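You operate a simulated robot arm through the tools that you are given. There is no shell and no other tool. Be economical: measure what you need, move in short steps, check, and stop when the job is done.

Carry out the task below with a simulated robot arm. There is one attempt and no reset: what you move stays moved.

JOB
Stop the separator, switch it off and wipe the lid's window clean.
Fine: use the yellow cloth and put it back on the switch box. What is to be rubbed or washed off counts as gone when no trace of it is left.

Only the result counts: the job must be done as asked and must still hold three seconds after the hand-in. Knocking over, shifting, dropping, spilling or breaking anything else fails it. A push-on lid holds only when it is set on centred and level and pressed home; a screw cap is set on level and turned clockwise until tight. Flat cloth is picked up by pressing the open fingertips on it (5 to 10 N) and closing them slowly along it; thin cloth reads only 2 to 8 mm in the jaws.

ROBOT AND FRAMES
A 6-joint arm with a fingered hand, hanging from a carriage that runs on a rail from [0.019, -1.383] to [-0.015, 1.097] (x, y) and turns from -4.904 to 7.103 rad about z. Base frame: it is fixed where the carriage stands at the start and does not move with it; the origin is on the floor, on the carriage's upright axis, x ahead of it, y to its left, z up. Units: m, rad, N and s.
With the tool pointing down near the work surface it reaches from about 0.5 to 0.8 m from the robot's upright axis, wherever it stands. Its first joint turns from -2.897 to 2.897 rad. Places, roughly: lid clamp lever [0.3, 1.3, 1]; lower drum [0.5, 1.1, 0.8]; separator lid [0.5, 1.3, 1.1]; separator stop button [0.6, 0.4, 0.9]; switch of the separator [0.5, 0.7, 0.9]. Payload 4 kg.
Tool frame: the origin (TCP) lies between the finger pads and is the grasp point; the fingertips stand 0.029 m ahead of it; z points along the fingers, y is the line along which they close. Largest opening 0.1 m; the body of the gripper starts 0.034 m behind the TCP. The gripper is a hand of 5 fingers: y runs from the thumb to the fingers, the wrist lies at [-0.015, -0.114, -0.189] in the tool frame.
Orientation is that of the tool frame in the base frame, as a unit quaternion [x, y, z, w]. With the fingers straight down and the wrist toward the robot, the tool's x, y and z point along [0, 1, 0], [1, 0, 0] and [0, 0, -1] of the base frame.

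CONTROLS
- The arm moves only by the tool play_rows. Its argument "steps" is a list of rows, each a list of 2 entries, a list of its own where there are three numbers: the shift along the tool's x, y, z in mm, then the turn, a rotation vector about the tool's x, y, z in degrees. In form: [[[x, y, z], [rx, ry, rz]], ...]. A call has 1 to 10 rows; each row is the pose to reach, as a shift and turn from the pose commanded when the call began, along the tool's axes at that moment. Each row takes 0.2 s and may step no farther than 0.05 m and 0.15 rad from the row before; otherwise, the whole call is refused. A pose out of reach is approached as far as the arm can. The call stops where the force on the tool passes 40 N (or 10 N more than at its start, if that is more) or the arm is blocked; 0.2 s more then pass. In this call time passes only in rows, and 0.2 s behind the last. The reply holds the time, the measured pose of the TCP, the force on the tool along the base axes, the opening and the grip force, in the units named above and with some noise, with the torque about the TCP (base axes, N m) and any sound that the robot's microphone picked up.
- Cameras (640 x 400 px; columns grow to the right, rows downward): "scene" is now at [0.2509, 0.0596, 1.6914]; the picture's right is [0.80, -0.61, 0.00], its down [-0.48, -0.63, -0.61] and it looks along [0.37, 0.49, -0.79] (base axes); focal length 258 px, centre (320, 200). "wrist" rides on the gripper at [0.066, -0.086, -0.121] in the tool frame; the picture's right is [-0.76, 0.31, -0.58], its down [-0.59, -0.70, 0.40] and it looks along [-0.28, 0.64, 0.71] (tool axes); focal length 247 px, centre (320, 200). There is no depth. A picture from a camera that has moved, and an enlarged one, comes with that camera's place and axes in the base frame and with its lens. The place of the scene camera against the robot may be out by one fixed shift of up to 0.012 m in any direction.
- grab_frame(camera): a new picture of that camera. No time passes.
- move_column(by): slides the trunk up (or, below 0, down) by that many m; the arm and the scene camera ride with it, the base frame stays. It gives what a move gives, with no picture.
- steer(legs): drives the robot by 1 to 6 legs, each [ahead, left, turn to the left] in m, m and rad, along the robot's own axes; the way and the turn of a leg run together, so that a leg with both is an arc; at most 1.5 m and 3.142 rad a leg. The arm and the cameras ride along, it lands a little off, and it stops where it bumps. It keeps to its track: a leg is cut to what the track allows. It gives what a move gives.
- curl_fingers(index, middle, ring, little, thumb_bend, thumb_turn): sets how far each is bent, from 0 (flat) to 1 (curled in); at 0.3 the hand is open as for a grip, at 0.7 the pads meet at the TCP. One left out holds its place. A second passes; each finger stops where it meets its share of the squeeze, and holds until it gets a number again. It is the only way to open and close the hand. It gives what a move gives, with no picture; readings hold the bend of each and the force on index, middle, ring, little, thumb and palm. thumb_turn goes from beside the hand (0) to across from the fingers (1), as for a grip.
- aim_head(pan, tilt): turns the head with the scene camera to pan (to the left, within 2.705 rad either way) and tilt (down, from -0.506 to 1.204), counted from straight ahead of the robot. It gives what a move gives.
- enlarge(camera, box): a new picture of the part [left, top, right, bottom] of that camera's present view, enlarged. No time passes.
- sign_off(): hands the job in; it is judged then, once.

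Go step by step. Nothing tells you exact positions but the pictures and the camera data: compare them with the known pose of the tool, close in by small moves and look again before you grip or let go. The budget is 120 turns and 98 pictures, counting those below and the enlarged ones. Unless the task says otherwise, let go and move clear before handing in, and close with one line.

The tools are called after "Emit:" as name(argument=value, ...) on one line, values as JSON. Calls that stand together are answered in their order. play_rows: Moves the arm, as the interface text tells. Its arguments: {"type":"object","properties":{"steps":{"type":"array","items":{"type":"array"}}},"required":["steps"]} The other tools are called the same way: move_column (by) slides the trunk up or down; curl_fingers (index, middle, ring, little, thumb_bend, thumb_turn) moves the fingers one by one; steer (legs) drives the base; aim_head (pan, tilt) turns the head that bears the scene camera; grab_frame (camera) takes a picture; enlarge (camera, box) takes an enlarged picture of a part of a camera's view; sign_off () hands the job in.

At the start:

```text
time_s: 0.0
tcp_pos: [0.4503, 0.2752, 1.0002]
tcp_rot: [0.707, 0.707, 0.001, 0.0]
force: [0.0, 0.3, -0.1]
moment: [0.03, -0.02, 0.0]
grip_width: 0.0998
finger_force: 0.0
shape: jaw
bend: [0.3, 0.3, 0.3, 0.3, 0.3, 0.98]
finger forces: [0.1, 0.1, 0.1, 0.1, 0.1, 0.0]
trunk travel left (down, up): [-0.409, 0.191]
robot x, y, heading: [0.0004, 0.0008, -0.001]
head pan, tilt: [0.92, 0.913]
```

scene: 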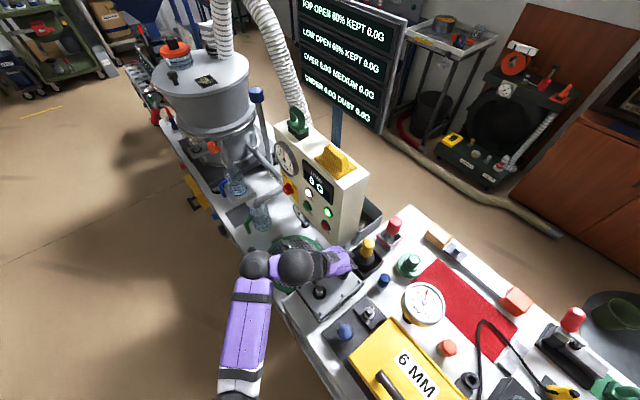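
wrist: 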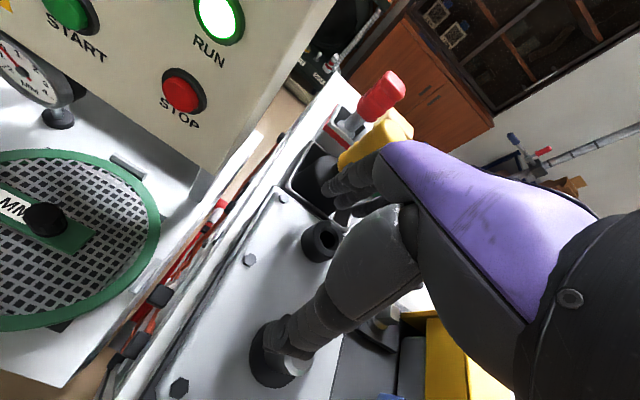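

I see the switch box with the yellow cloth on top, and the separator with its lid behind. I'll look closer at the box and the lid first.

Emit:
enlarge(camera="scene", box=[250, 90, 410, 270])

Emit:
enlarge(camera="scene", box=[130, 20, 290, 160])

Emit:
enlarge(camera="scene", box=[290, 0, 410, 130])

```text
2.22 times, centred on (330, 180) of scene
camera zoom: at [0.2509, 0.0596, 1.6914], right [0.8, -0.61, 0.0], down [-0.48, -0.63, -0.61], along [0.37, 0.49, -0.79], focal length 574 px, centre (298, 244)
```

zoom: 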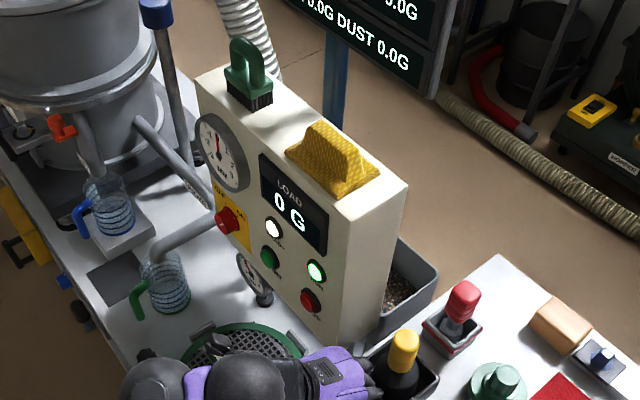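

```text
2.86 times, centred on (210, 90) of scene
camera zoom: at [0.2509, 0.0596, 1.6914], right [0.8, -0.61, 0.0], down [-0.48, -0.63, -0.61], along [0.37, 0.49, -0.79], focal length 738 px, centre (634, 514)
```

zoom: 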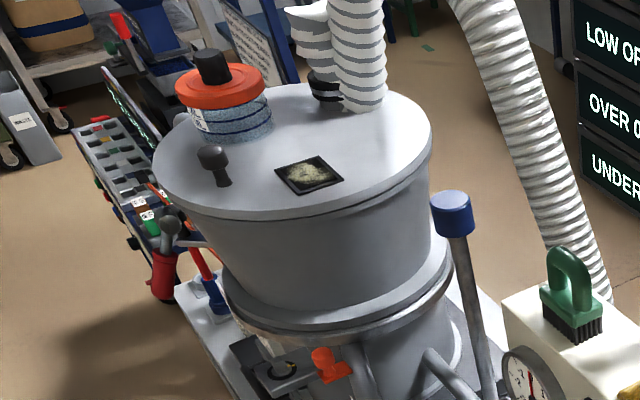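

```text
3.08 times, centred on (350, 65) of scene
camera zoom: at [0.2509, 0.0596, 1.6914], right [0.8, -0.61, 0.0], down [-0.48, -0.63, -0.61], along [0.37, 0.49, -0.79], focal length 795 px, centre (228, 615)
```

zoom: 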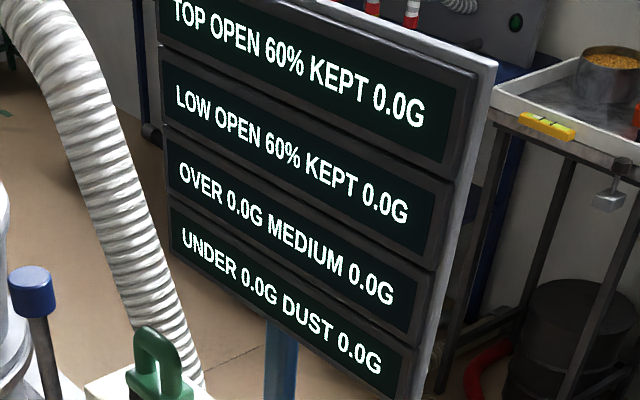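

The box face lies near x≈0.57, with STOP at about (0.566, 0.446, 0.897) by triangulation. I'll make a pointing index finger and look at the result, and move the view to the isolator.

Emit:
curl_fingers(index=0, middle=1, ring=1, little=1, thumb_bend=0.6, thumb_turn=0)

Emit:
grab_frame(camera="wrist")

Emit:
enlarge(camera="scene", box=[220, 200, 400, 312])

Emit:
enlarge(camera="scene", box=[270, 140, 370, 240])

```text
time_s: 1.0
tcp_pos: [0.4512, 0.2755, 0.9996]
tcp_rot: [0.708, 0.706, 0.0, 0.0]
force: [-0.6, -0.4, -0.1]
moment: [0.0, 0.01, 0.01]
grip_width: 0.1113
finger_force: 0.0
shape: fingers
bend: [0.0, 1.0, 1.0, 1.0, 0.6, 0.0]
finger forces: [0.0, 0.0, 0.1, 0.1, 0.0, 0.0]
trunk travel left (down, up): [-0.409, 0.191]
robot x, y, heading: [-0.0002, -0.0013, -0.002]
head pan, tilt: [0.92, 0.913]
```

```text
92 pictures are left
camera wrist: at [0.3653, 0.3431, 1.1212], right [0.31, -0.76, 0.58], down [-0.7, -0.59, -0.4], along [0.64, -0.28, -0.71], focal length 247 px, centre (320, 200)
```

wrist: 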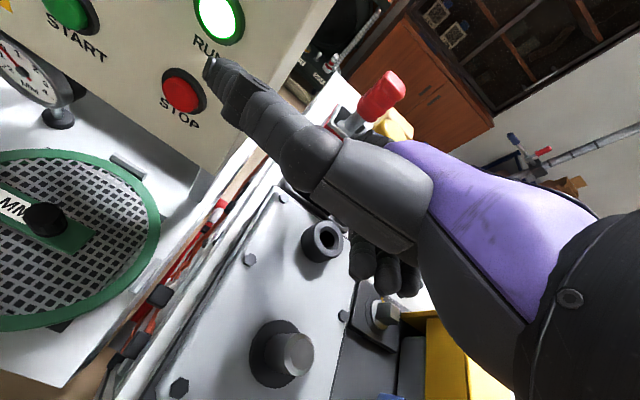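

```text
3.56 times, centred on (310, 256) of scene
camera zoom: at [0.2509, 0.0596, 1.6914], right [0.8, -0.61, 0.0], down [-0.48, -0.63, -0.61], along [0.37, 0.49, -0.79], focal length 918 px, centre (356, 1)
```

zoom: 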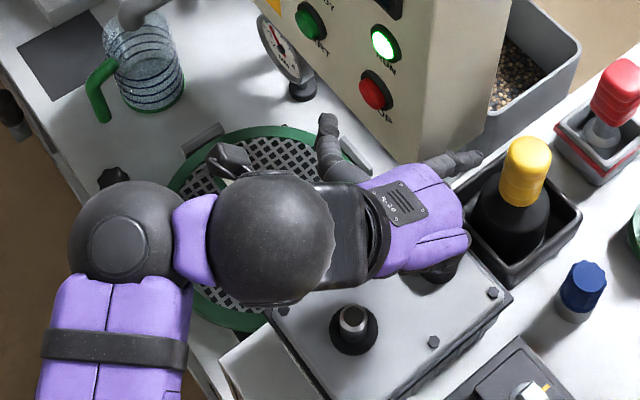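

```text
4.00 times, centred on (320, 190) of scene
camera zoom: at [0.2509, 0.0596, 1.6914], right [0.8, -0.61, 0.0], down [-0.48, -0.63, -0.61], along [0.37, 0.49, -0.79], focal length 1033 px, centre (320, 240)
```

zoom: 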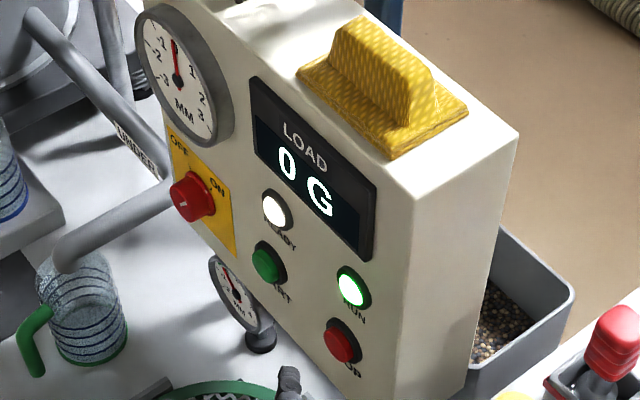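

The index points along tool +y (toward the box) and the thumb sticks out sideways. I'll tuck the thumb and locate the index tip.

Emit:
curl_fingers(thumb_bend=1, thumb_turn=1)

Emit:
grab_frame(camera="wrist")

Emit:
enlarge(camera="scene", box=[270, 200, 390, 280])

```text
time_s: 2.0
tcp_pos: [0.4519, 0.2778, 0.9999]
tcp_rot: [0.707, 0.708, 0.0, 0.0]
force: [-0.4, 0.0, 0.7]
moment: [-0.03, 0.01, 0.01]
grip_width: 0.0452
finger_force: 0.1
shape: fingers
bend: [0.0, 1.0, 1.0, 1.0, 1.0, 1.0]
finger forces: [0.0, 0.0, 0.1, 0.0, 0.0, 0.1]
trunk travel left (down, up): [-0.409, 0.191]
robot x, y, heading: [-0.0021, -0.0014, 0.001]
head pan, tilt: [0.92, 0.913]
```

```text
89 pictures are left
camera wrist: at [0.3653, 0.3431, 1.1212], right [0.31, -0.76, 0.58], down [-0.7, -0.59, -0.4], along [0.64, -0.28, -0.71], focal length 247 px, centre (320, 200)
```

wrist: 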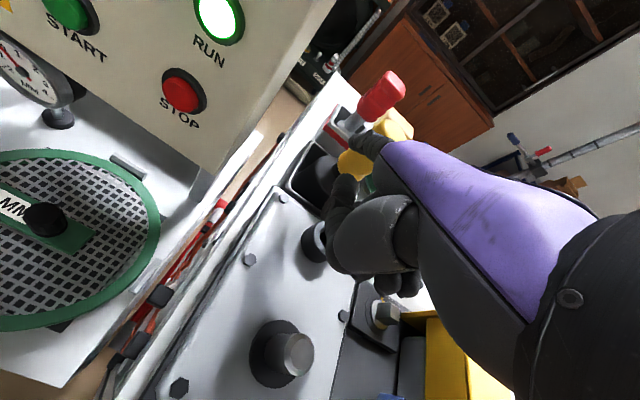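

```text
5.00 times, centred on (330, 240) of scene
camera zoom: at [0.2509, 0.0596, 1.6914], right [0.8, -0.61, 0.0], down [-0.48, -0.63, -0.61], along [0.37, 0.49, -0.79], focal length 1291 px, centre (270, 0)
```

zoom: 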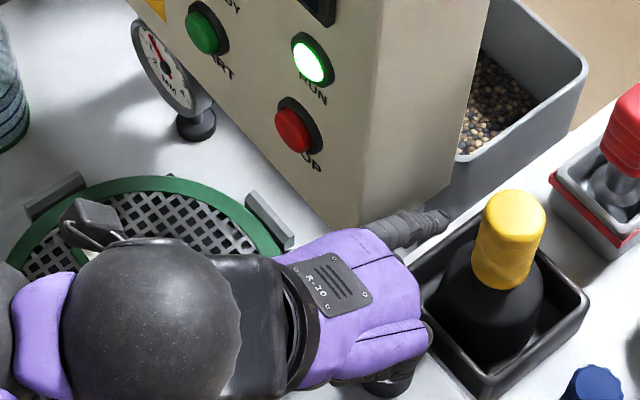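

The index tip is at about tool offset [15, 112, 5] mm. I'll back off from the box, then slide along the rail to stand level with STOP.

Emit:
play_rows(steps=[[[0, -35, 0], [0, 0, 0]], [[0, -70, 0], [0, 0, 0]]])

Emit:
steer(legs=[[0, 0.153, 0]])

Emit:
play_rows(steps=[[[0, 0, 35], [0, 0, 0]], [[0, 0, 70], [0, 0, 0]], [[0, 0, 97], [0, 0, 0]]])

Emit:
grab_frame(camera="wrist")

Emit:
grab_frame(camera="scene")

```text
time_s: 2.6
tcp_pos: [0.396, 0.2755, 0.9699]
tcp_rot: [0.706, 0.708, 0.001, 0.0]
force: [0.9, -0.4, -0.2]
moment: [0.04, 0.01, 0.02]
grip_width: 0.0448
finger_force: 0.0
shape: fingers
bend: [0.0, 1.0, 1.0, 1.0, 1.0, 1.0]
finger forces: [0.0, 0.0, 0.0, 0.1, 0.0, 0.0]
out of reach, approached as far as the arm can: row 1, 2
trunk travel left (down, up): [-0.409, 0.191]
robot x, y, heading: [0.0023, -0.0027, -0.002]
head pan, tilt: [0.92, 0.913]
```

```text
time_s: 4.0
tcp_pos: [0.3948, 0.4248, 0.9695]
tcp_rot: [0.707, 0.707, 0.001, 0.0]
force: [-0.1, 0.4, 0.0]
moment: [0.01, 0.0, -0.01]
grip_width: 0.045
finger_force: 0.0
shape: fingers
bend: [0.0, 1.0, 1.0, 1.0, 1.0, 1.0]
finger forces: [0.0, 0.0, 0.1, 0.0, 0.0, 0.0]
trunk travel left (down, up): [-0.409, 0.191]
robot x, y, heading: [-0.0008, 0.1499, -0.001]
head pan, tilt: [0.92, 0.913]
```

```text
time_s: 4.8
tcp_pos: [0.3952, 0.4251, 0.8716]
tcp_rot: [0.708, 0.706, 0.002, -0.001]
force: [0.3, 0.3, 0.7]
moment: [-0.01, 0.01, -0.03]
grip_width: 0.0452
finger_force: 0.0
shape: fingers
bend: [0.0, 1.0, 1.0, 1.0, 1.0, 1.0]
finger forces: [0.0, 0.0, 0.0, 0.0, 0.1, 0.1]
trunk travel left (down, up): [-0.409, 0.191]
robot x, y, heading: [-0.0011, 0.1516, -0.001]
head pan, tilt: [0.92, 0.913]
```

```text
87 pictures are left
camera wrist: at [0.3096, 0.4916, 0.9935], right [0.3, -0.76, 0.58], down [-0.7, -0.59, -0.4], along [0.64, -0.28, -0.71], focal length 247 px, centre (320, 200)
```

wrist: 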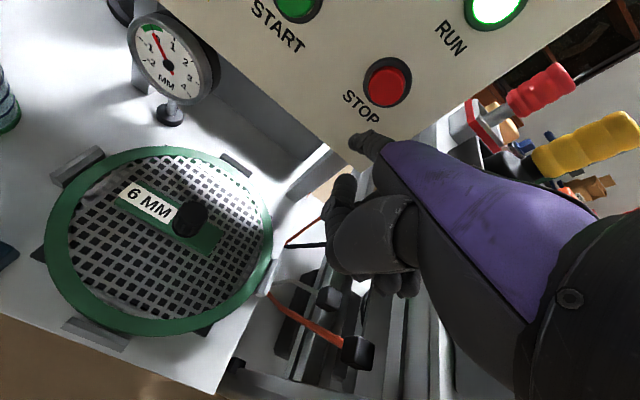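

```text
86 pictures are left
camera scene: at [0.2489, 0.2105, 1.6914], right [0.79, -0.61, 0.0], down [-0.48, -0.63, -0.61], along [0.37, 0.49, -0.79], focal length 258 px, centre (320, 200)
```

scene: 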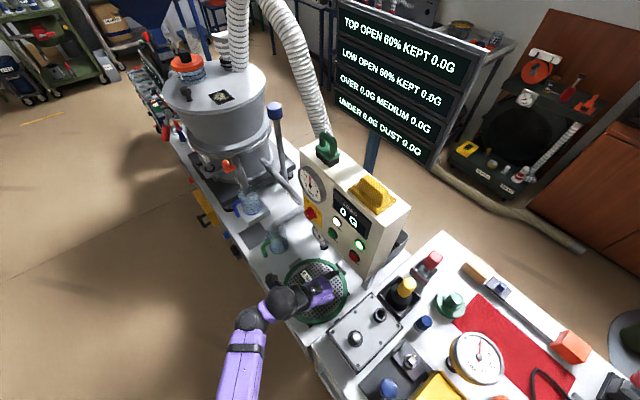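

I'm 3 cm too low. I'll raise to bring the fingertip level with STOP and move in to just short of it.

Emit:
play_rows(steps=[[[4, 0, -33], [0, 0, 0]], [[4, 30, -33], [0, 0, 0]]])

Emit:
grab_frame(camera="wrist")

Emit:
enlarge(camera="scene", box=[290, 220, 410, 310])

```text
time_s: 5.4
tcp_pos: [0.4259, 0.4301, 0.9061]
tcp_rot: [0.707, 0.708, 0.001, -0.001]
force: [0.0, -0.2, -0.9]
moment: [-0.03, -0.04, 0.0]
grip_width: 0.0453
finger_force: 0.0
shape: fingers
bend: [0.0, 1.0, 1.0, 1.0, 1.0, 1.0]
finger forces: [0.1, 0.0, 0.0, 0.0, 0.1, 0.0]
trunk travel left (down, up): [-0.409, 0.191]
robot x, y, heading: [-0.003, 0.1537, -0.0]
head pan, tilt: [0.92, 0.913]
```

```text
85 pictures are left
camera wrist: at [0.3399, 0.4964, 1.0264], right [0.31, -0.76, 0.58], down [-0.7, -0.59, -0.4], along [0.64, -0.28, -0.71], focal length 247 px, centre (320, 200)
```

wrist: 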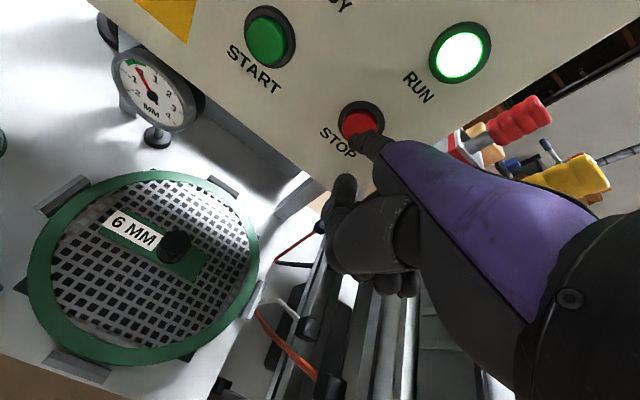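

```text
4.44 times, centred on (350, 265) of scene
camera zoom: at [0.2488, 0.2106, 1.6913], right [0.79, -0.61, 0.0], down [-0.48, -0.63, -0.61], along [0.37, 0.49, -0.79], focal length 1148 px, centre (187, -89)
```

zoom: 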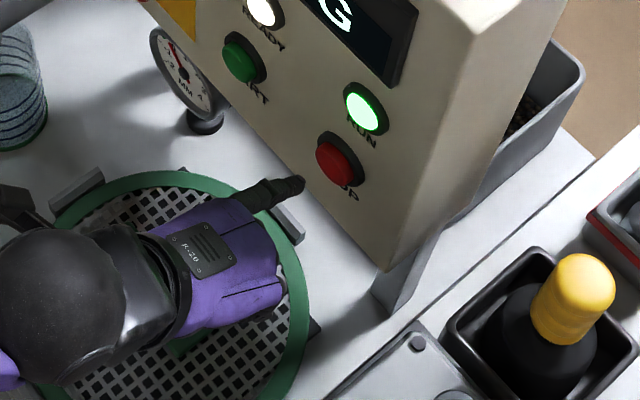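

Lined up well with STOP. Pushing in small steps.

Emit:
play_rows(steps=[[[0, 10, -2], [0, 0, 0]], [[0, 18, -2], [0, 0, 0]], [[0, 24, -2], [0, 0, 0]], [[0, 28, -2], [0, 0, 0]]])

Emit:
grab_frame(camera="wrist")

```text
time_s: 6.4
tcp_pos: [0.453, 0.4286, 0.9074]
tcp_rot: [0.707, 0.707, 0.001, 0.0]
force: [-1.7, -0.3, 0.1]
moment: [0.0, -0.04, 0.03]
grip_width: 0.0447
finger_force: 0.4
shape: fingers
bend: [0.0, 1.0, 1.0, 1.0, 1.0, 1.0]
finger forces: [1.8, 0.1, 0.0, 0.0, 0.0, 0.0]
trunk travel left (down, up): [-0.409, 0.191]
robot x, y, heading: [-0.002, 0.153, -0.001]
head pan, tilt: [0.92, 0.913]
heard: click
```

```text
83 pictures are left
camera wrist: at [0.3675, 0.4956, 1.0288], right [0.31, -0.76, 0.58], down [-0.7, -0.59, -0.4], along [0.64, -0.28, -0.71], focal length 247 px, centre (320, 200)
```

wrist: 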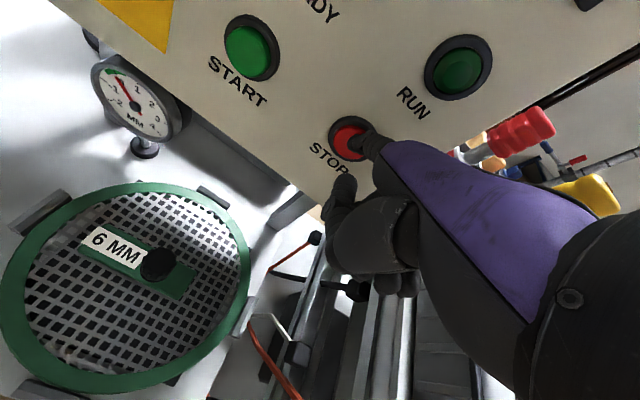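

RUN went dark with a click: stopped. I'll back off, raise and look at the red/yellow isolator.

Emit:
play_rows(steps=[[[0, -30, 0], [0, 0, 0]], [[0, -45, -30], [0, 0, 0]], [[0, -50, -70], [0, 0, 0]]])

Emit:
enlarge(camera="scene", box=[220, 130, 420, 270])

Emit:
grab_frame(camera="wrist")

```text
time_s: 7.2
tcp_pos: [0.4005, 0.4295, 0.9753]
tcp_rot: [0.706, 0.708, 0.003, -0.001]
force: [0.1, 0.0, -0.2]
moment: [0.03, -0.01, -0.01]
grip_width: 0.0452
finger_force: 0.1
shape: fingers
bend: [0.0, 1.0, 1.0, 1.0, 1.0, 1.0]
finger forces: [0.0, 0.1, 0.0, 0.1, 0.0, 0.0]
trunk travel left (down, up): [-0.409, 0.191]
robot x, y, heading: [0.0015, 0.1507, -0.004]
head pan, tilt: [0.92, 0.913]
```

```text
2.86 times, centred on (320, 200) of scene
camera zoom: at [0.2488, 0.2105, 1.6913], right [0.79, -0.61, 0.0], down [-0.48, -0.63, -0.61], along [0.37, 0.49, -0.79], focal length 738 px, centre (320, 200)
```

zoom: 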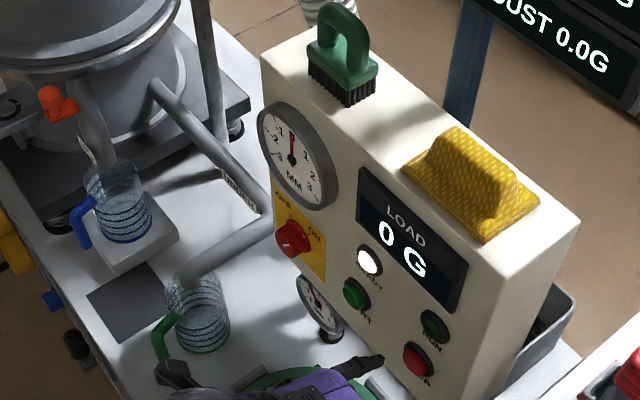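

```text
81 pictures are left
camera wrist: at [0.3158, 0.4947, 1.0968], right [0.31, -0.76, 0.57], down [-0.7, -0.59, -0.4], along [0.64, -0.28, -0.71], focal length 247 px, centre (320, 200)
```

wrist: 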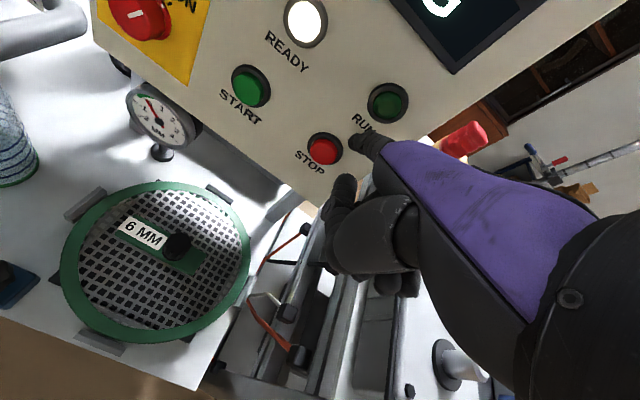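

The isolator knob is at about (0.561, 0.685, 0.878), near a pipe knee. I'll slide a bit closer and inspect.

Emit:
steer(legs=[[0, 0.12, 0]])

Emit:
grab_frame(camera="wrist")

Emit:
enlarge(camera="scene", box=[240, 190, 380, 290])

```text
time_s: 8.4
tcp_pos: [0.4005, 0.5513, 0.9753]
tcp_rot: [0.706, 0.708, 0.003, -0.001]
force: [-0.4, -0.2, 0.3]
moment: [0.03, 0.0, 0.01]
grip_width: 0.0449
finger_force: 0.1
shape: fingers
bend: [0.0, 1.0, 1.0, 1.0, 1.0, 1.0]
finger forces: [0.0, 0.1, 0.0, 0.1, 0.0, 0.0]
trunk travel left (down, up): [-0.409, 0.191]
robot x, y, heading: [-0.0051, 0.2726, -0.002]
head pan, tilt: [0.92, 0.913]
```

```text
80 pictures are left
camera wrist: at [0.3139, 0.6171, 1.0965], right [0.31, -0.76, 0.57], down [-0.7, -0.59, -0.4], along [0.65, -0.28, -0.71], focal length 247 px, centre (320, 200)
```

wrist: 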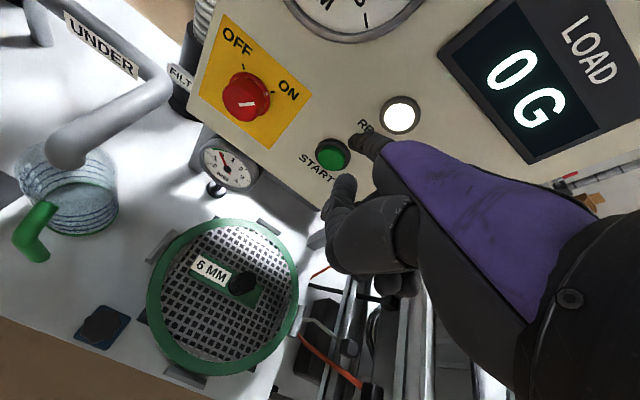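

```text
4.00 times, centred on (310, 240) of scene
camera zoom: at [0.2472, 0.3328, 1.6914], right [0.8, -0.61, 0.0], down [-0.48, -0.63, -0.61], along [0.37, 0.49, -0.79], focal length 1033 px, centre (360, 40)
```

zoom: 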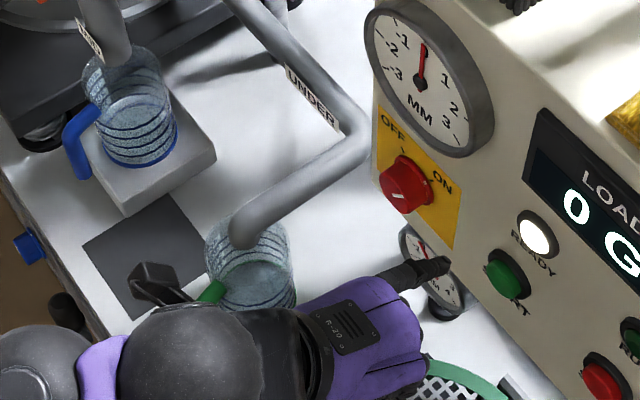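

Emit:
enlarge(camera="wrist", box=[190, 10, 330, 150])

Emit:
enlarge(camera="scene", box=[325, 205, 365, 240])

```text
2.86 times, centred on (260, 80) of wrist
camera zoom: at [0.3139, 0.6171, 1.0965], right [0.31, -0.76, 0.57], down [-0.7, -0.59, -0.4], along [0.65, -0.28, -0.71], focal length 706 px, centre (491, 543)
```

zoom: 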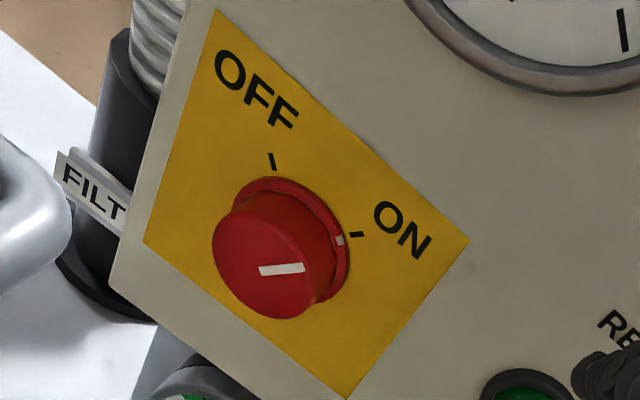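

```text
11.43 times, centred on (345, 222) of scene
camera zoom: at [0.2472, 0.3328, 1.6914], right [0.8, -0.61, 0.0], down [-0.48, -0.63, -0.61], along [0.37, 0.49, -0.79], focal length 2952 px, centre (34, -57)
```

zoom: 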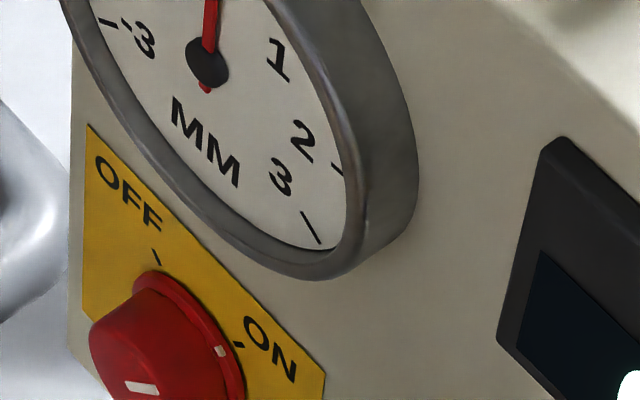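

The knob is round: ON is at upper right, OFF at upper left, so it needs about 90° counter-clockwise. I'll open the hand to grip shape, move up and left, and roll the tool so the fingers point at the box with the wrist to the right.

Emit:
curl_fingers(index=0.3, middle=0.3, ring=0.3, little=0.3, thumb_bend=0.3, thumb_turn=1)

Emit:
play_rows(steps=[[[0, 0, -40], [0, 0, 0]], [[40, 10, -60], [0, 0, 0]], [[80, 25, -60], [0, 0, 0]], [[120, 40, -60], [0, 0, 0]]])

Emit:
play_rows(steps=[[[0, 0, 0], [-4.6, -4.6, -4.6]], [[0, 0, 0], [-9.2, -9.2, -9.2]], [[0, 0, 0], [-13.8, -13.8, -13.8]], [[0, 0, 0], [-18.4, -18.4, -18.4]], [[0, 0, 0], [-23, -23, -23]], [[0, 0, 0], [-27.6, -27.6, -27.6]], [[0, 0, 0], [-32.2, -32.2, -32.2]], [[0, 0, 0], [-36.8, -36.8, -36.8]]])

Emit:
grab_frame(camera="scene")

```text
time_s: 9.4
tcp_pos: [0.4008, 0.5518, 0.9748]
tcp_rot: [0.705, 0.709, 0.004, -0.001]
force: [-0.8, -0.4, 0.3]
moment: [-0.02, 0.03, -0.01]
grip_width: 0.0987
finger_force: 0.0
shape: fingers
bend: [0.3, 0.3, 0.3, 0.3, 0.3, 0.98]
finger forces: [0.0, 0.0, 0.0, 0.0, 0.1, 0.0]
trunk travel left (down, up): [-0.409, 0.191]
robot x, y, heading: [-0.0051, 0.275, 0.001]
head pan, tilt: [0.92, 0.913]
```

```text
time_s: 10.4
tcp_pos: [0.4429, 0.671, 1.0323]
tcp_rot: [0.706, 0.708, 0.004, 0.0]
force: [0.6, 0.1, -0.8]
moment: [0.03, 0.0, 0.01]
grip_width: 0.0986
finger_force: 0.1
shape: fingers
bend: [0.3, 0.3, 0.3, 0.3, 0.3, 0.98]
finger forces: [0.0, 0.0, 0.0, 0.0, 0.0, 0.1]
out of reach, approached as far as the arm can: row 1, 2, 3
trunk travel left (down, up): [-0.409, 0.191]
robot x, y, heading: [-0.0032, 0.2729, -0.002]
head pan, tilt: [0.92, 0.913]
```

```text
time_s: 12.2
tcp_pos: [0.4383, 0.6705, 1.0354]
tcp_rot: [0.384, 0.816, 0.003, 0.433]
force: [-0.2, 0.6, -0.1]
moment: [-0.02, 0.04, -0.03]
grip_width: 0.0987
finger_force: 0.0
shape: fingers
bend: [0.3, 0.3, 0.3, 0.3, 0.3, 0.98]
finger forces: [0.0, 0.0, 0.0, 0.1, 0.0, 0.0]
trunk travel left (down, up): [-0.409, 0.191]
robot x, y, heading: [-0.0018, 0.2729, -0.002]
head pan, tilt: [0.92, 0.913]
```

```text
76 pictures are left
camera scene: at [0.2472, 0.3327, 1.6914], right [0.8, -0.61, 0.0], down [-0.48, -0.63, -0.61], along [0.37, 0.49, -0.79], focal length 258 px, centre (320, 200)
```

scene: 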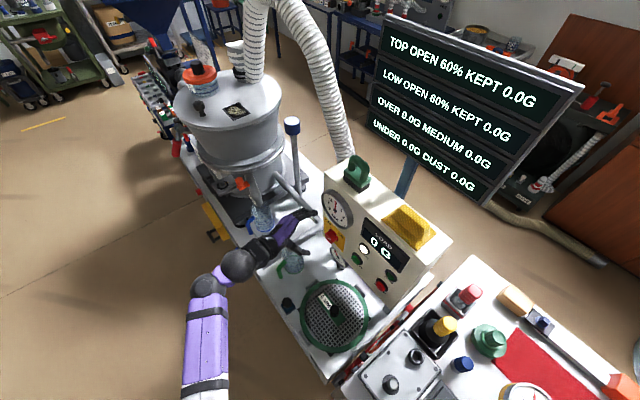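

Reach is fine so far; finishing the roll.

Emit:
play_rows(steps=[[[0, 0, 0], [-4.6, -4.6, -4.6]], [[0, 0, 0], [-9.2, -9.2, -9.2]], [[0, 0, 0], [-13.8, -13.8, -13.8]], [[0, 0, 0], [-18.4, -18.4, -18.4]], [[0, 0, 0], [-23, -23, -23]], [[0, 0, 0], [-27.6, -27.6, -27.6]], [[0, 0, 0], [-32.4, -32.4, -32.4]]])

Emit:
grab_frame(camera="scene")

Emit:
grab_frame(camera="wrist")

```text
time_s: 13.8
tcp_pos: [0.439, 0.67, 1.036]
tcp_rot: [0.001, 0.705, 0.002, 0.709]
force: [0.2, -1.2, -1.0]
moment: [0.04, 0.03, 0.0]
grip_width: 0.0987
finger_force: 0.2
shape: fingers
bend: [0.3, 0.3, 0.3, 0.3, 0.3, 0.98]
finger forces: [0.0, 0.1, 0.1, 0.1, 0.0, 0.0]
trunk travel left (down, up): [-0.409, 0.191]
robot x, y, heading: [-0.0055, 0.2739, -0.002]
head pan, tilt: [0.92, 0.913]
```

```text
75 pictures are left
camera scene: at [0.2471, 0.3328, 1.6914], right [0.8, -0.61, 0.0], down [-0.48, -0.63, -0.61], along [0.37, 0.49, -0.79], focal length 258 px, centre (320, 200)
```

scene: 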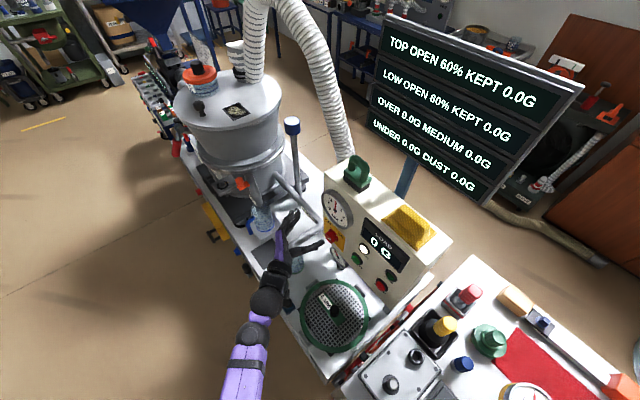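

```text
74 pictures are left
camera wrist: at [0.3188, 0.586, 0.9697], right [-0.58, 0.3, 0.76], down [0.4, -0.71, 0.59], along [0.71, 0.64, 0.29], focal length 247 px, centre (320, 200)
```

wrist: 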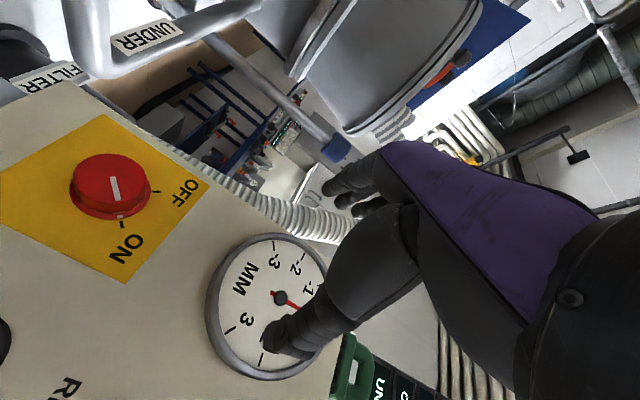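

The orientation is right (fingers toward the box). The knob front is at about (0.543, 0.667, 0.898); I'll descend in front of it and check.

Emit:
play_rows(steps=[[[45, 0, 0], [0, 0, 0]], [[90, 0, 0], [0, 0, 0]], [[138, 0, 10], [0, 0, 0]]])

Emit:
grab_frame(camera="wrist")

Emit:
enlarge(camera="scene", box=[240, 190, 380, 290])

```text
time_s: 14.6
tcp_pos: [0.4495, 0.6734, 0.899]
tcp_rot: [0.002, 0.706, 0.004, 0.709]
force: [-0.5, -0.4, 0.7]
moment: [0.0, 0.01, -0.04]
grip_width: 0.0986
finger_force: 0.1
shape: fingers
bend: [0.3, 0.3, 0.3, 0.3, 0.3, 0.98]
finger forces: [0.0, 0.0, 0.1, 0.1, 0.1, 0.0]
trunk travel left (down, up): [-0.409, 0.191]
robot x, y, heading: [-0.0052, 0.2745, 0.0]
head pan, tilt: [0.92, 0.913]
```

```text
73 pictures are left
camera wrist: at [0.3297, 0.5883, 0.8325], right [-0.58, 0.3, 0.76], down [0.4, -0.71, 0.58], along [0.71, 0.64, 0.29], focal length 247 px, centre (320, 200)
```

wrist: 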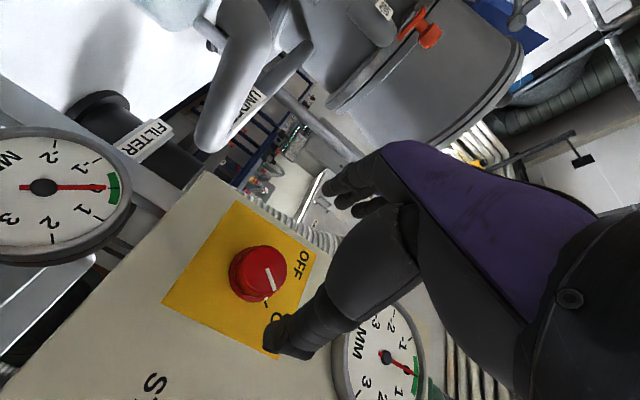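

```text
4.00 times, centred on (310, 240) of scene
camera zoom: at [0.2471, 0.3329, 1.6914], right [0.8, -0.61, 0.0], down [-0.48, -0.63, -0.61], along [0.37, 0.49, -0.79], focal length 1033 px, centre (360, 40)
```

zoom: 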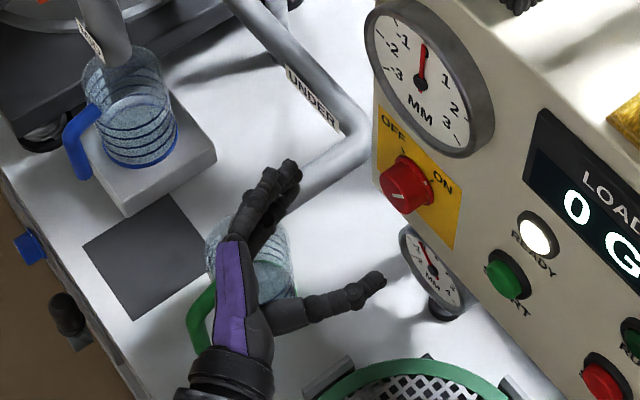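

Aligned: knob front at y 0.667, z 0.898. Advancing over the knob.

Emit:
play_rows(steps=[[[1, -5, 40], [0, 0, 0]], [[1, -5, 70], [0, 0, 0]], [[1, -5, 86], [0, 0, 0]]])

Emit:
grab_frame(camera="wrist")

Emit:
enlarge(camera="scene", box=[280, 190, 380, 270])

```text
time_s: 15.4
tcp_pos: [0.5325, 0.6672, 0.8992]
tcp_rot: [0.001, 0.706, 0.004, 0.708]
force: [-6.6, -2.4, 1.1]
moment: [0.1, -0.08, 0.38]
grip_width: 0.0987
finger_force: 3.1
shape: fingers
bend: [0.3, 0.3, 0.3, 0.3, 0.3, 0.98]
finger forces: [0.0, 6.3, 0.1, 0.0, 0.3, 0.1]
out of reach, approached as far as the arm can: row 3
trunk travel left (down, up): [-0.409, 0.191]
robot x, y, heading: [-0.0036, 0.2711, 0.002]
head pan, tilt: [0.92, 0.913]
```

```text
71 pictures are left
camera wrist: at [0.4125, 0.5818, 0.8335], right [-0.58, 0.3, 0.76], down [0.4, -0.71, 0.58], along [0.71, 0.64, 0.29], focal length 247 px, centre (320, 200)
```

wrist: 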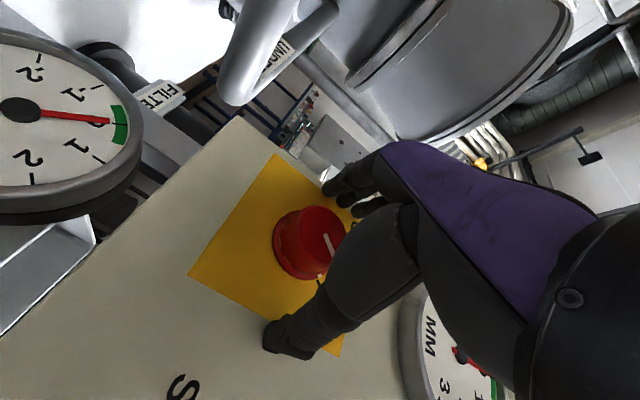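

```text
5.00 times, centred on (330, 230) of scene
camera zoom: at [0.2466, 0.3328, 1.6912], right [0.8, -0.61, 0.0], down [-0.48, -0.63, -0.61], along [0.37, 0.49, -0.79], focal length 1291 px, centre (270, 50)
```

zoom: 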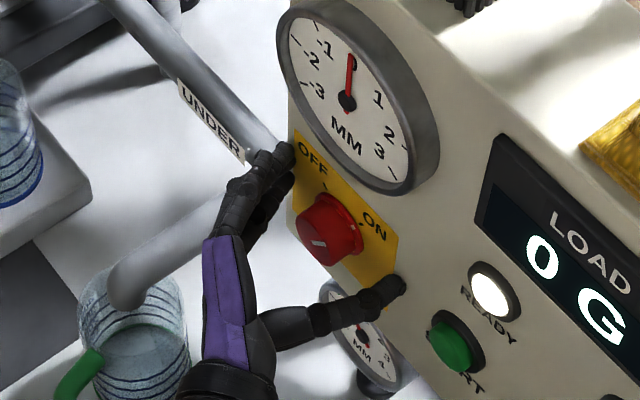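

Fingers straddle the knob and one just touches the plate. I'll back off 4 mm and close.

Emit:
play_rows(steps=[[[0, 0, -6], [0, 0, 0]]])

Emit:
curl_fingers(index=0.7, middle=0.7, ring=0.7, little=0.7, thumb_bend=0.7)

Emit:
grab_frame(camera="wrist")

Emit:
enlarge(camera="scene", box=[280, 190, 380, 270])

```text
time_s: 15.8
tcp_pos: [0.5298, 0.666, 0.8999]
tcp_rot: [0.002, 0.706, 0.003, 0.708]
force: [-0.3, -0.3, -0.5]
moment: [0.04, 0.01, 0.01]
grip_width: 0.0987
finger_force: 0.1
shape: fingers
bend: [0.3, 0.3, 0.3, 0.3, 0.3, 0.98]
finger forces: [0.0, 0.0, 0.0, 0.0, 0.0, 0.0]
trunk travel left (down, up): [-0.409, 0.191]
robot x, y, heading: [-0.0018, 0.2711, -0.005]
head pan, tilt: [0.92, 0.913]
```

```text
time_s: 16.8
tcp_pos: [0.5266, 0.6678, 0.8992]
tcp_rot: [0.002, 0.707, 0.004, 0.708]
force: [-5.9, 10.3, -1.0]
moment: [-0.01, -0.06, 0.23]
grip_width: 0.0391
finger_force: 17.8
shape: fingers
bend: [0.54, 0.61, 0.7, 0.7, 0.61, 1.0]
finger forces: [12.2, 13.2, 0.0, 0.0, 10.2, 0.0]
trunk travel left (down, up): [-0.409, 0.191]
robot x, y, heading: [-0.0022, 0.272, -0.002]
head pan, tilt: [0.92, 0.913]
```

```text
69 pictures are left
camera wrist: at [0.4065, 0.5847, 0.8339], right [-0.58, 0.3, 0.76], down [0.4, -0.71, 0.58], along [0.71, 0.64, 0.29], focal length 247 px, centre (320, 200)
```

wrist: 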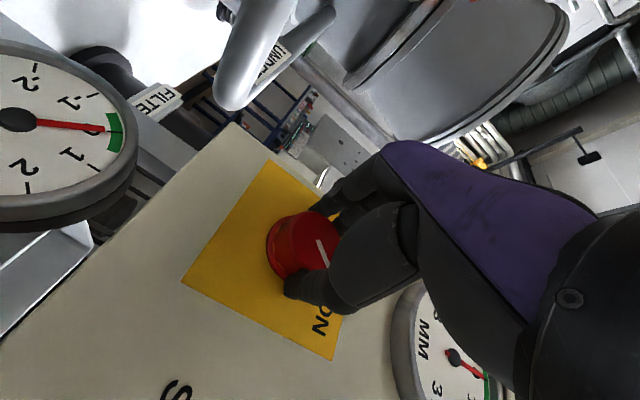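

```text
5.00 times, centred on (330, 230) of scene
camera zoom: at [0.2466, 0.3338, 1.6912], right [0.8, -0.61, 0.0], down [-0.48, -0.63, -0.61], along [0.37, 0.49, -0.79], focal length 1291 px, centre (270, 50)
```

zoom: 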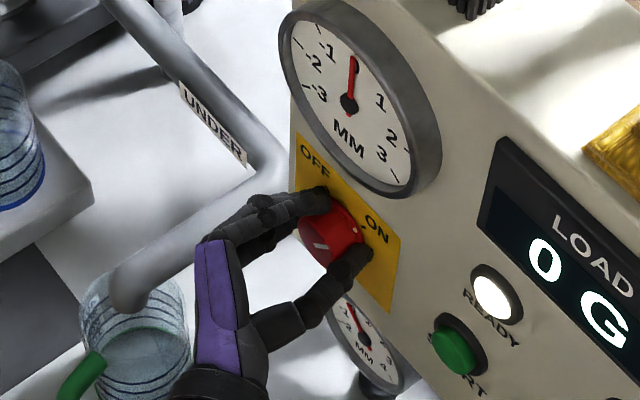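

Knob gripped by index, middle and thumb. Turning counter-clockwise (−z about the tool) in small rows around the knob axis.

Emit:
play_rows(steps=[[[0.1, 1.1, 0], [0, 0, -8]], [[0.3, 2.2, 0], [0, 0, -16]], [[0.7, 3.2, 0], [0, 0, -24]], [[1.2, 4.2, 0], [0, 0, -32]], [[1.9, 5.1, 0], [0, 0, -40]]])

Emit:
enlarge(camera="scene", box=[280, 190, 380, 270])

Emit:
grab_frame(camera="wrist")

```text
time_s: 18.0
tcp_pos: [0.5256, 0.6733, 0.8981]
tcp_rot: [-0.241, 0.665, -0.239, 0.666]
force: [-4.9, 8.5, 2.3]
moment: [0.1, -0.22, 0.15]
grip_width: 0.0389
finger_force: 17.9
shape: fingers
bend: [0.55, 0.62, 0.7, 0.7, 0.61, 1.0]
finger forces: [9.7, 15.1, 0.0, 0.1, 11.5, 0.0]
trunk travel left (down, up): [-0.409, 0.191]
robot x, y, heading: [-0.0012, 0.2706, 0.004]
head pan, tilt: [0.92, 0.913]
```

```text
5.00 times, centred on (330, 230) of scene
camera zoom: at [0.2467, 0.3336, 1.6913], right [0.8, -0.61, 0.0], down [-0.48, -0.63, -0.61], along [0.37, 0.49, -0.79], focal length 1291 px, centre (270, 50)
```

zoom: 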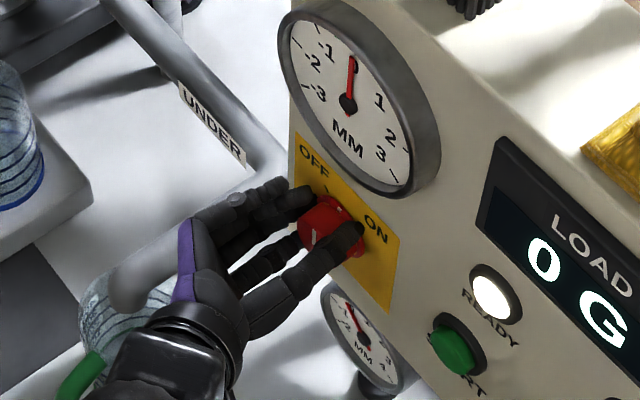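

```text
66 pictures are left
camera wrist: at [0.4065, 0.5656, 0.9022], right [-0.58, 0.72, 0.39], down [0.4, -0.16, 0.9], along [0.71, 0.68, -0.19], focal length 247 px, centre (320, 200)
```

wrist: 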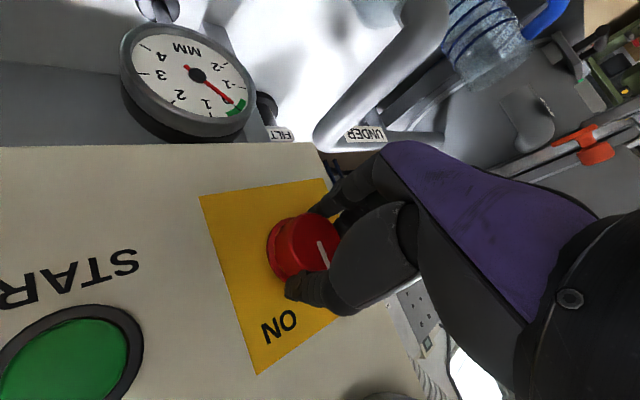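

The knob turns with the hand. Continuing to OFF.

Emit:
play_rows(steps=[[[0.1, 1.1, 0], [0, 0, -8]], [[0.3, 2.2, 0], [0, 0, -16]], [[0.7, 3.2, 0], [0, 0, -24]], [[1.2, 4.2, 0], [0, 0, -32]], [[1.9, 5.1, 0], [0, 0, -40]], [[2.6, 5.9, 0], [0, 0, -48]], [[3.2, 6.3, 0], [0, 0, -54]]])

Emit:
enlarge(camera="scene", box=[280, 190, 380, 270])

```text
time_s: 19.5
tcp_pos: [0.5043, 0.6563, 0.9025]
tcp_rot: [-0.501, 0.5, -0.491, 0.508]
force: [-8.6, -2.7, 1.1]
moment: [0.01, -0.08, -0.11]
grip_width: 0.0079
finger_force: 4.5
shape: fingers
bend: [0.64, 0.7, 0.7, 0.7, 0.71, 1.0]
finger forces: [0.1, 2.1, 0.0, 0.0, 6.8, 0.0]
out of reach, approached as far as the arm can: row 6, 7
trunk travel left (down, up): [-0.409, 0.191]
robot x, y, heading: [-0.0044, 0.2733, -0.001]
head pan, tilt: [0.92, 0.913]
stopped in row 7: the force on the tool passed its limit at 41 N (the readings are from after the stop); the commanded pose is now the measured one
```

```text
5.00 times, centred on (330, 230) of scene
camera zoom: at [0.2464, 0.3328, 1.6914], right [0.8, -0.61, 0.0], down [-0.48, -0.63, -0.61], along [0.37, 0.49, -0.79], focal length 1291 px, centre (270, 50)
```

zoom: 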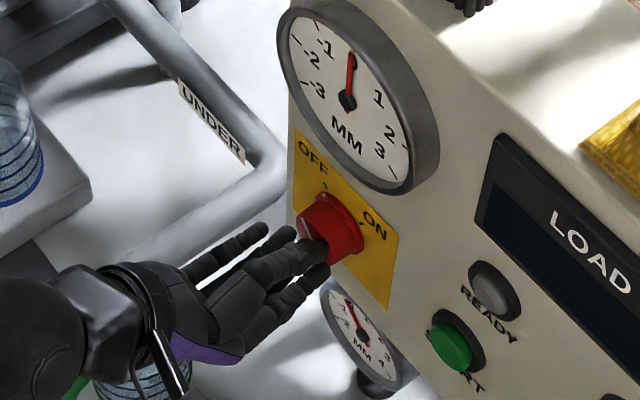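

Display and READY lamp went dark: switched off, though the grip slipped off at the end. Backing away to check the knob.

Emit:
play_rows(steps=[[[0, 0, -25], [0, 0, 0]], [[0, 0, -50], [0, 0, 0]], [[0, -30, -80], [0, 0, 0]]])

Emit:
enlarge(camera="scene", box=[280, 190, 380, 270])

Emit:
grab_frame(camera="scene")

```text
time_s: 20.3
tcp_pos: [0.4256, 0.6553, 0.9339]
tcp_rot: [-0.501, 0.499, -0.491, 0.509]
force: [0.6, -0.5, 0.1]
moment: [0.0, 0.01, -0.02]
grip_width: 0.0092
finger_force: 0.1
shape: fingers
bend: [0.64, 0.7, 0.7, 0.7, 0.7, 1.0]
finger forces: [0.0, 0.0, 0.0, 0.0, 0.0, 0.1]
trunk travel left (down, up): [-0.409, 0.191]
robot x, y, heading: [-0.0041, 0.2706, -0.002]
head pan, tilt: [0.92, 0.913]
```

```text
5.00 times, centred on (330, 230) of scene
camera zoom: at [0.2473, 0.3332, 1.6914], right [0.8, -0.61, 0.0], down [-0.48, -0.63, -0.61], along [0.37, 0.49, -0.79], focal length 1291 px, centre (270, 50)
```

zoom: 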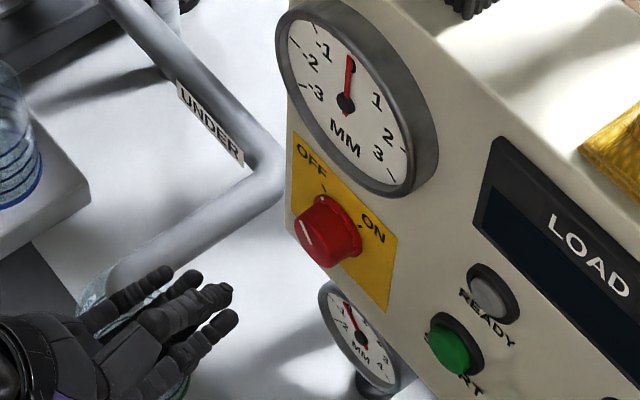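

```text
63 pictures are left
camera scene: at [0.2473, 0.3332, 1.6914], right [0.8, -0.61, 0.0], down [-0.48, -0.63, -0.61], along [0.37, 0.49, -0.79], focal length 258 px, centre (320, 200)
```

scene: 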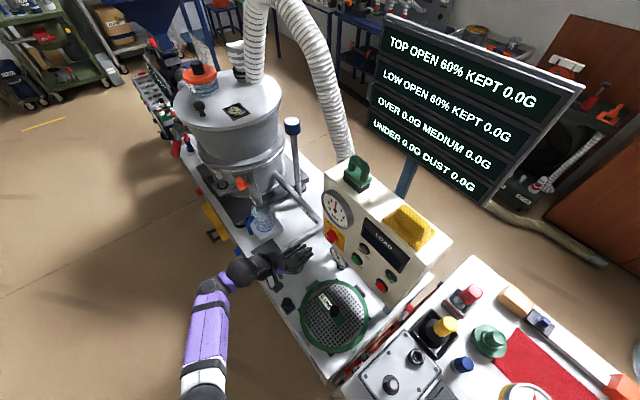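

Off confirmed. I'll rise and reverse the wrist rotations back to the tool-down pose.

Emit:
enlarge(camera="scene", box=[320, 215, 365, 250])

Emit:
curl_fingers(index=0.3, middle=0.3, ring=0.3, little=0.3, thumb_bend=0.3)

Emit:
play_rows(steps=[[[0, -15, 0], [0, 0, 8]], [[0, -30, 0], [0, 0, 16]], [[0, -45, 0], [0, 0, 24]], [[0, -60, 0], [0, 0, 32]], [[0, -75, 0], [0, 0, 40]], [[0, -90, 0], [0, 0, 48]], [[0, -105, 0], [0, 0, 56]], [[0, -110, 0], [0, 0, 64]], [[0, -110, 0], [0, 0, 72]], [[0, -110, 0], [0, 0, 80]]])

```text
11.43 times, centred on (342, 232) of scene
camera zoom: at [0.2473, 0.3332, 1.6914], right [0.8, -0.61, 0.0], down [-0.48, -0.63, -0.61], along [0.37, 0.49, -0.79], focal length 2952 px, centre (63, -171)
```

zoom: 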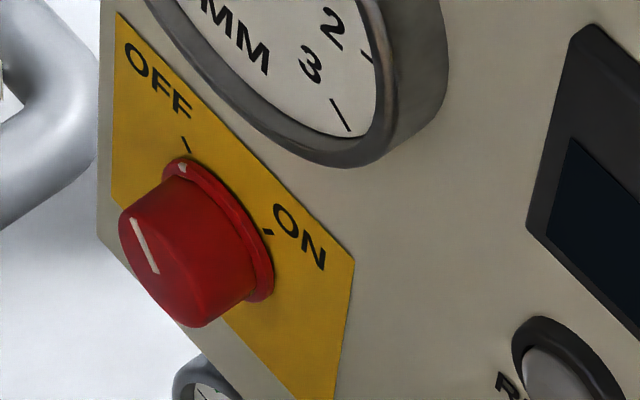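

```text
time_s: 21.3
tcp_pos: [0.4262, 0.6562, 0.933]
tcp_rot: [-0.5, 0.5, -0.491, 0.51]
force: [-0.9, 0.7, 0.3]
moment: [-0.04, -0.02, 0.01]
grip_width: 0.0982
finger_force: 0.1
shape: fingers
bend: [0.3, 0.3, 0.3, 0.3, 0.3, 0.98]
finger forces: [0.0, 0.1, 0.0, 0.0, 0.0, 0.0]
trunk travel left (down, up): [-0.409, 0.191]
robot x, y, heading: [-0.0038, 0.2732, -0.002]
head pan, tilt: [0.92, 0.913]
```

```text
time_s: 23.5
tcp_pos: [0.4263, 0.6536, 1.0448]
tcp_rot: [-0.062, 0.703, -0.048, 0.706]
force: [0.6, 0.4, -0.3]
moment: [-0.04, -0.01, 0.0]
grip_width: 0.0985
finger_force: 0.1
shape: fingers
bend: [0.3, 0.3, 0.3, 0.3, 0.3, 0.98]
finger forces: [0.0, 0.1, 0.1, 0.1, 0.1, 0.0]
trunk travel left (down, up): [-0.409, 0.191]
robot x, y, heading: [-0.0042, 0.2741, -0.001]
head pan, tilt: [0.92, 0.913]
```

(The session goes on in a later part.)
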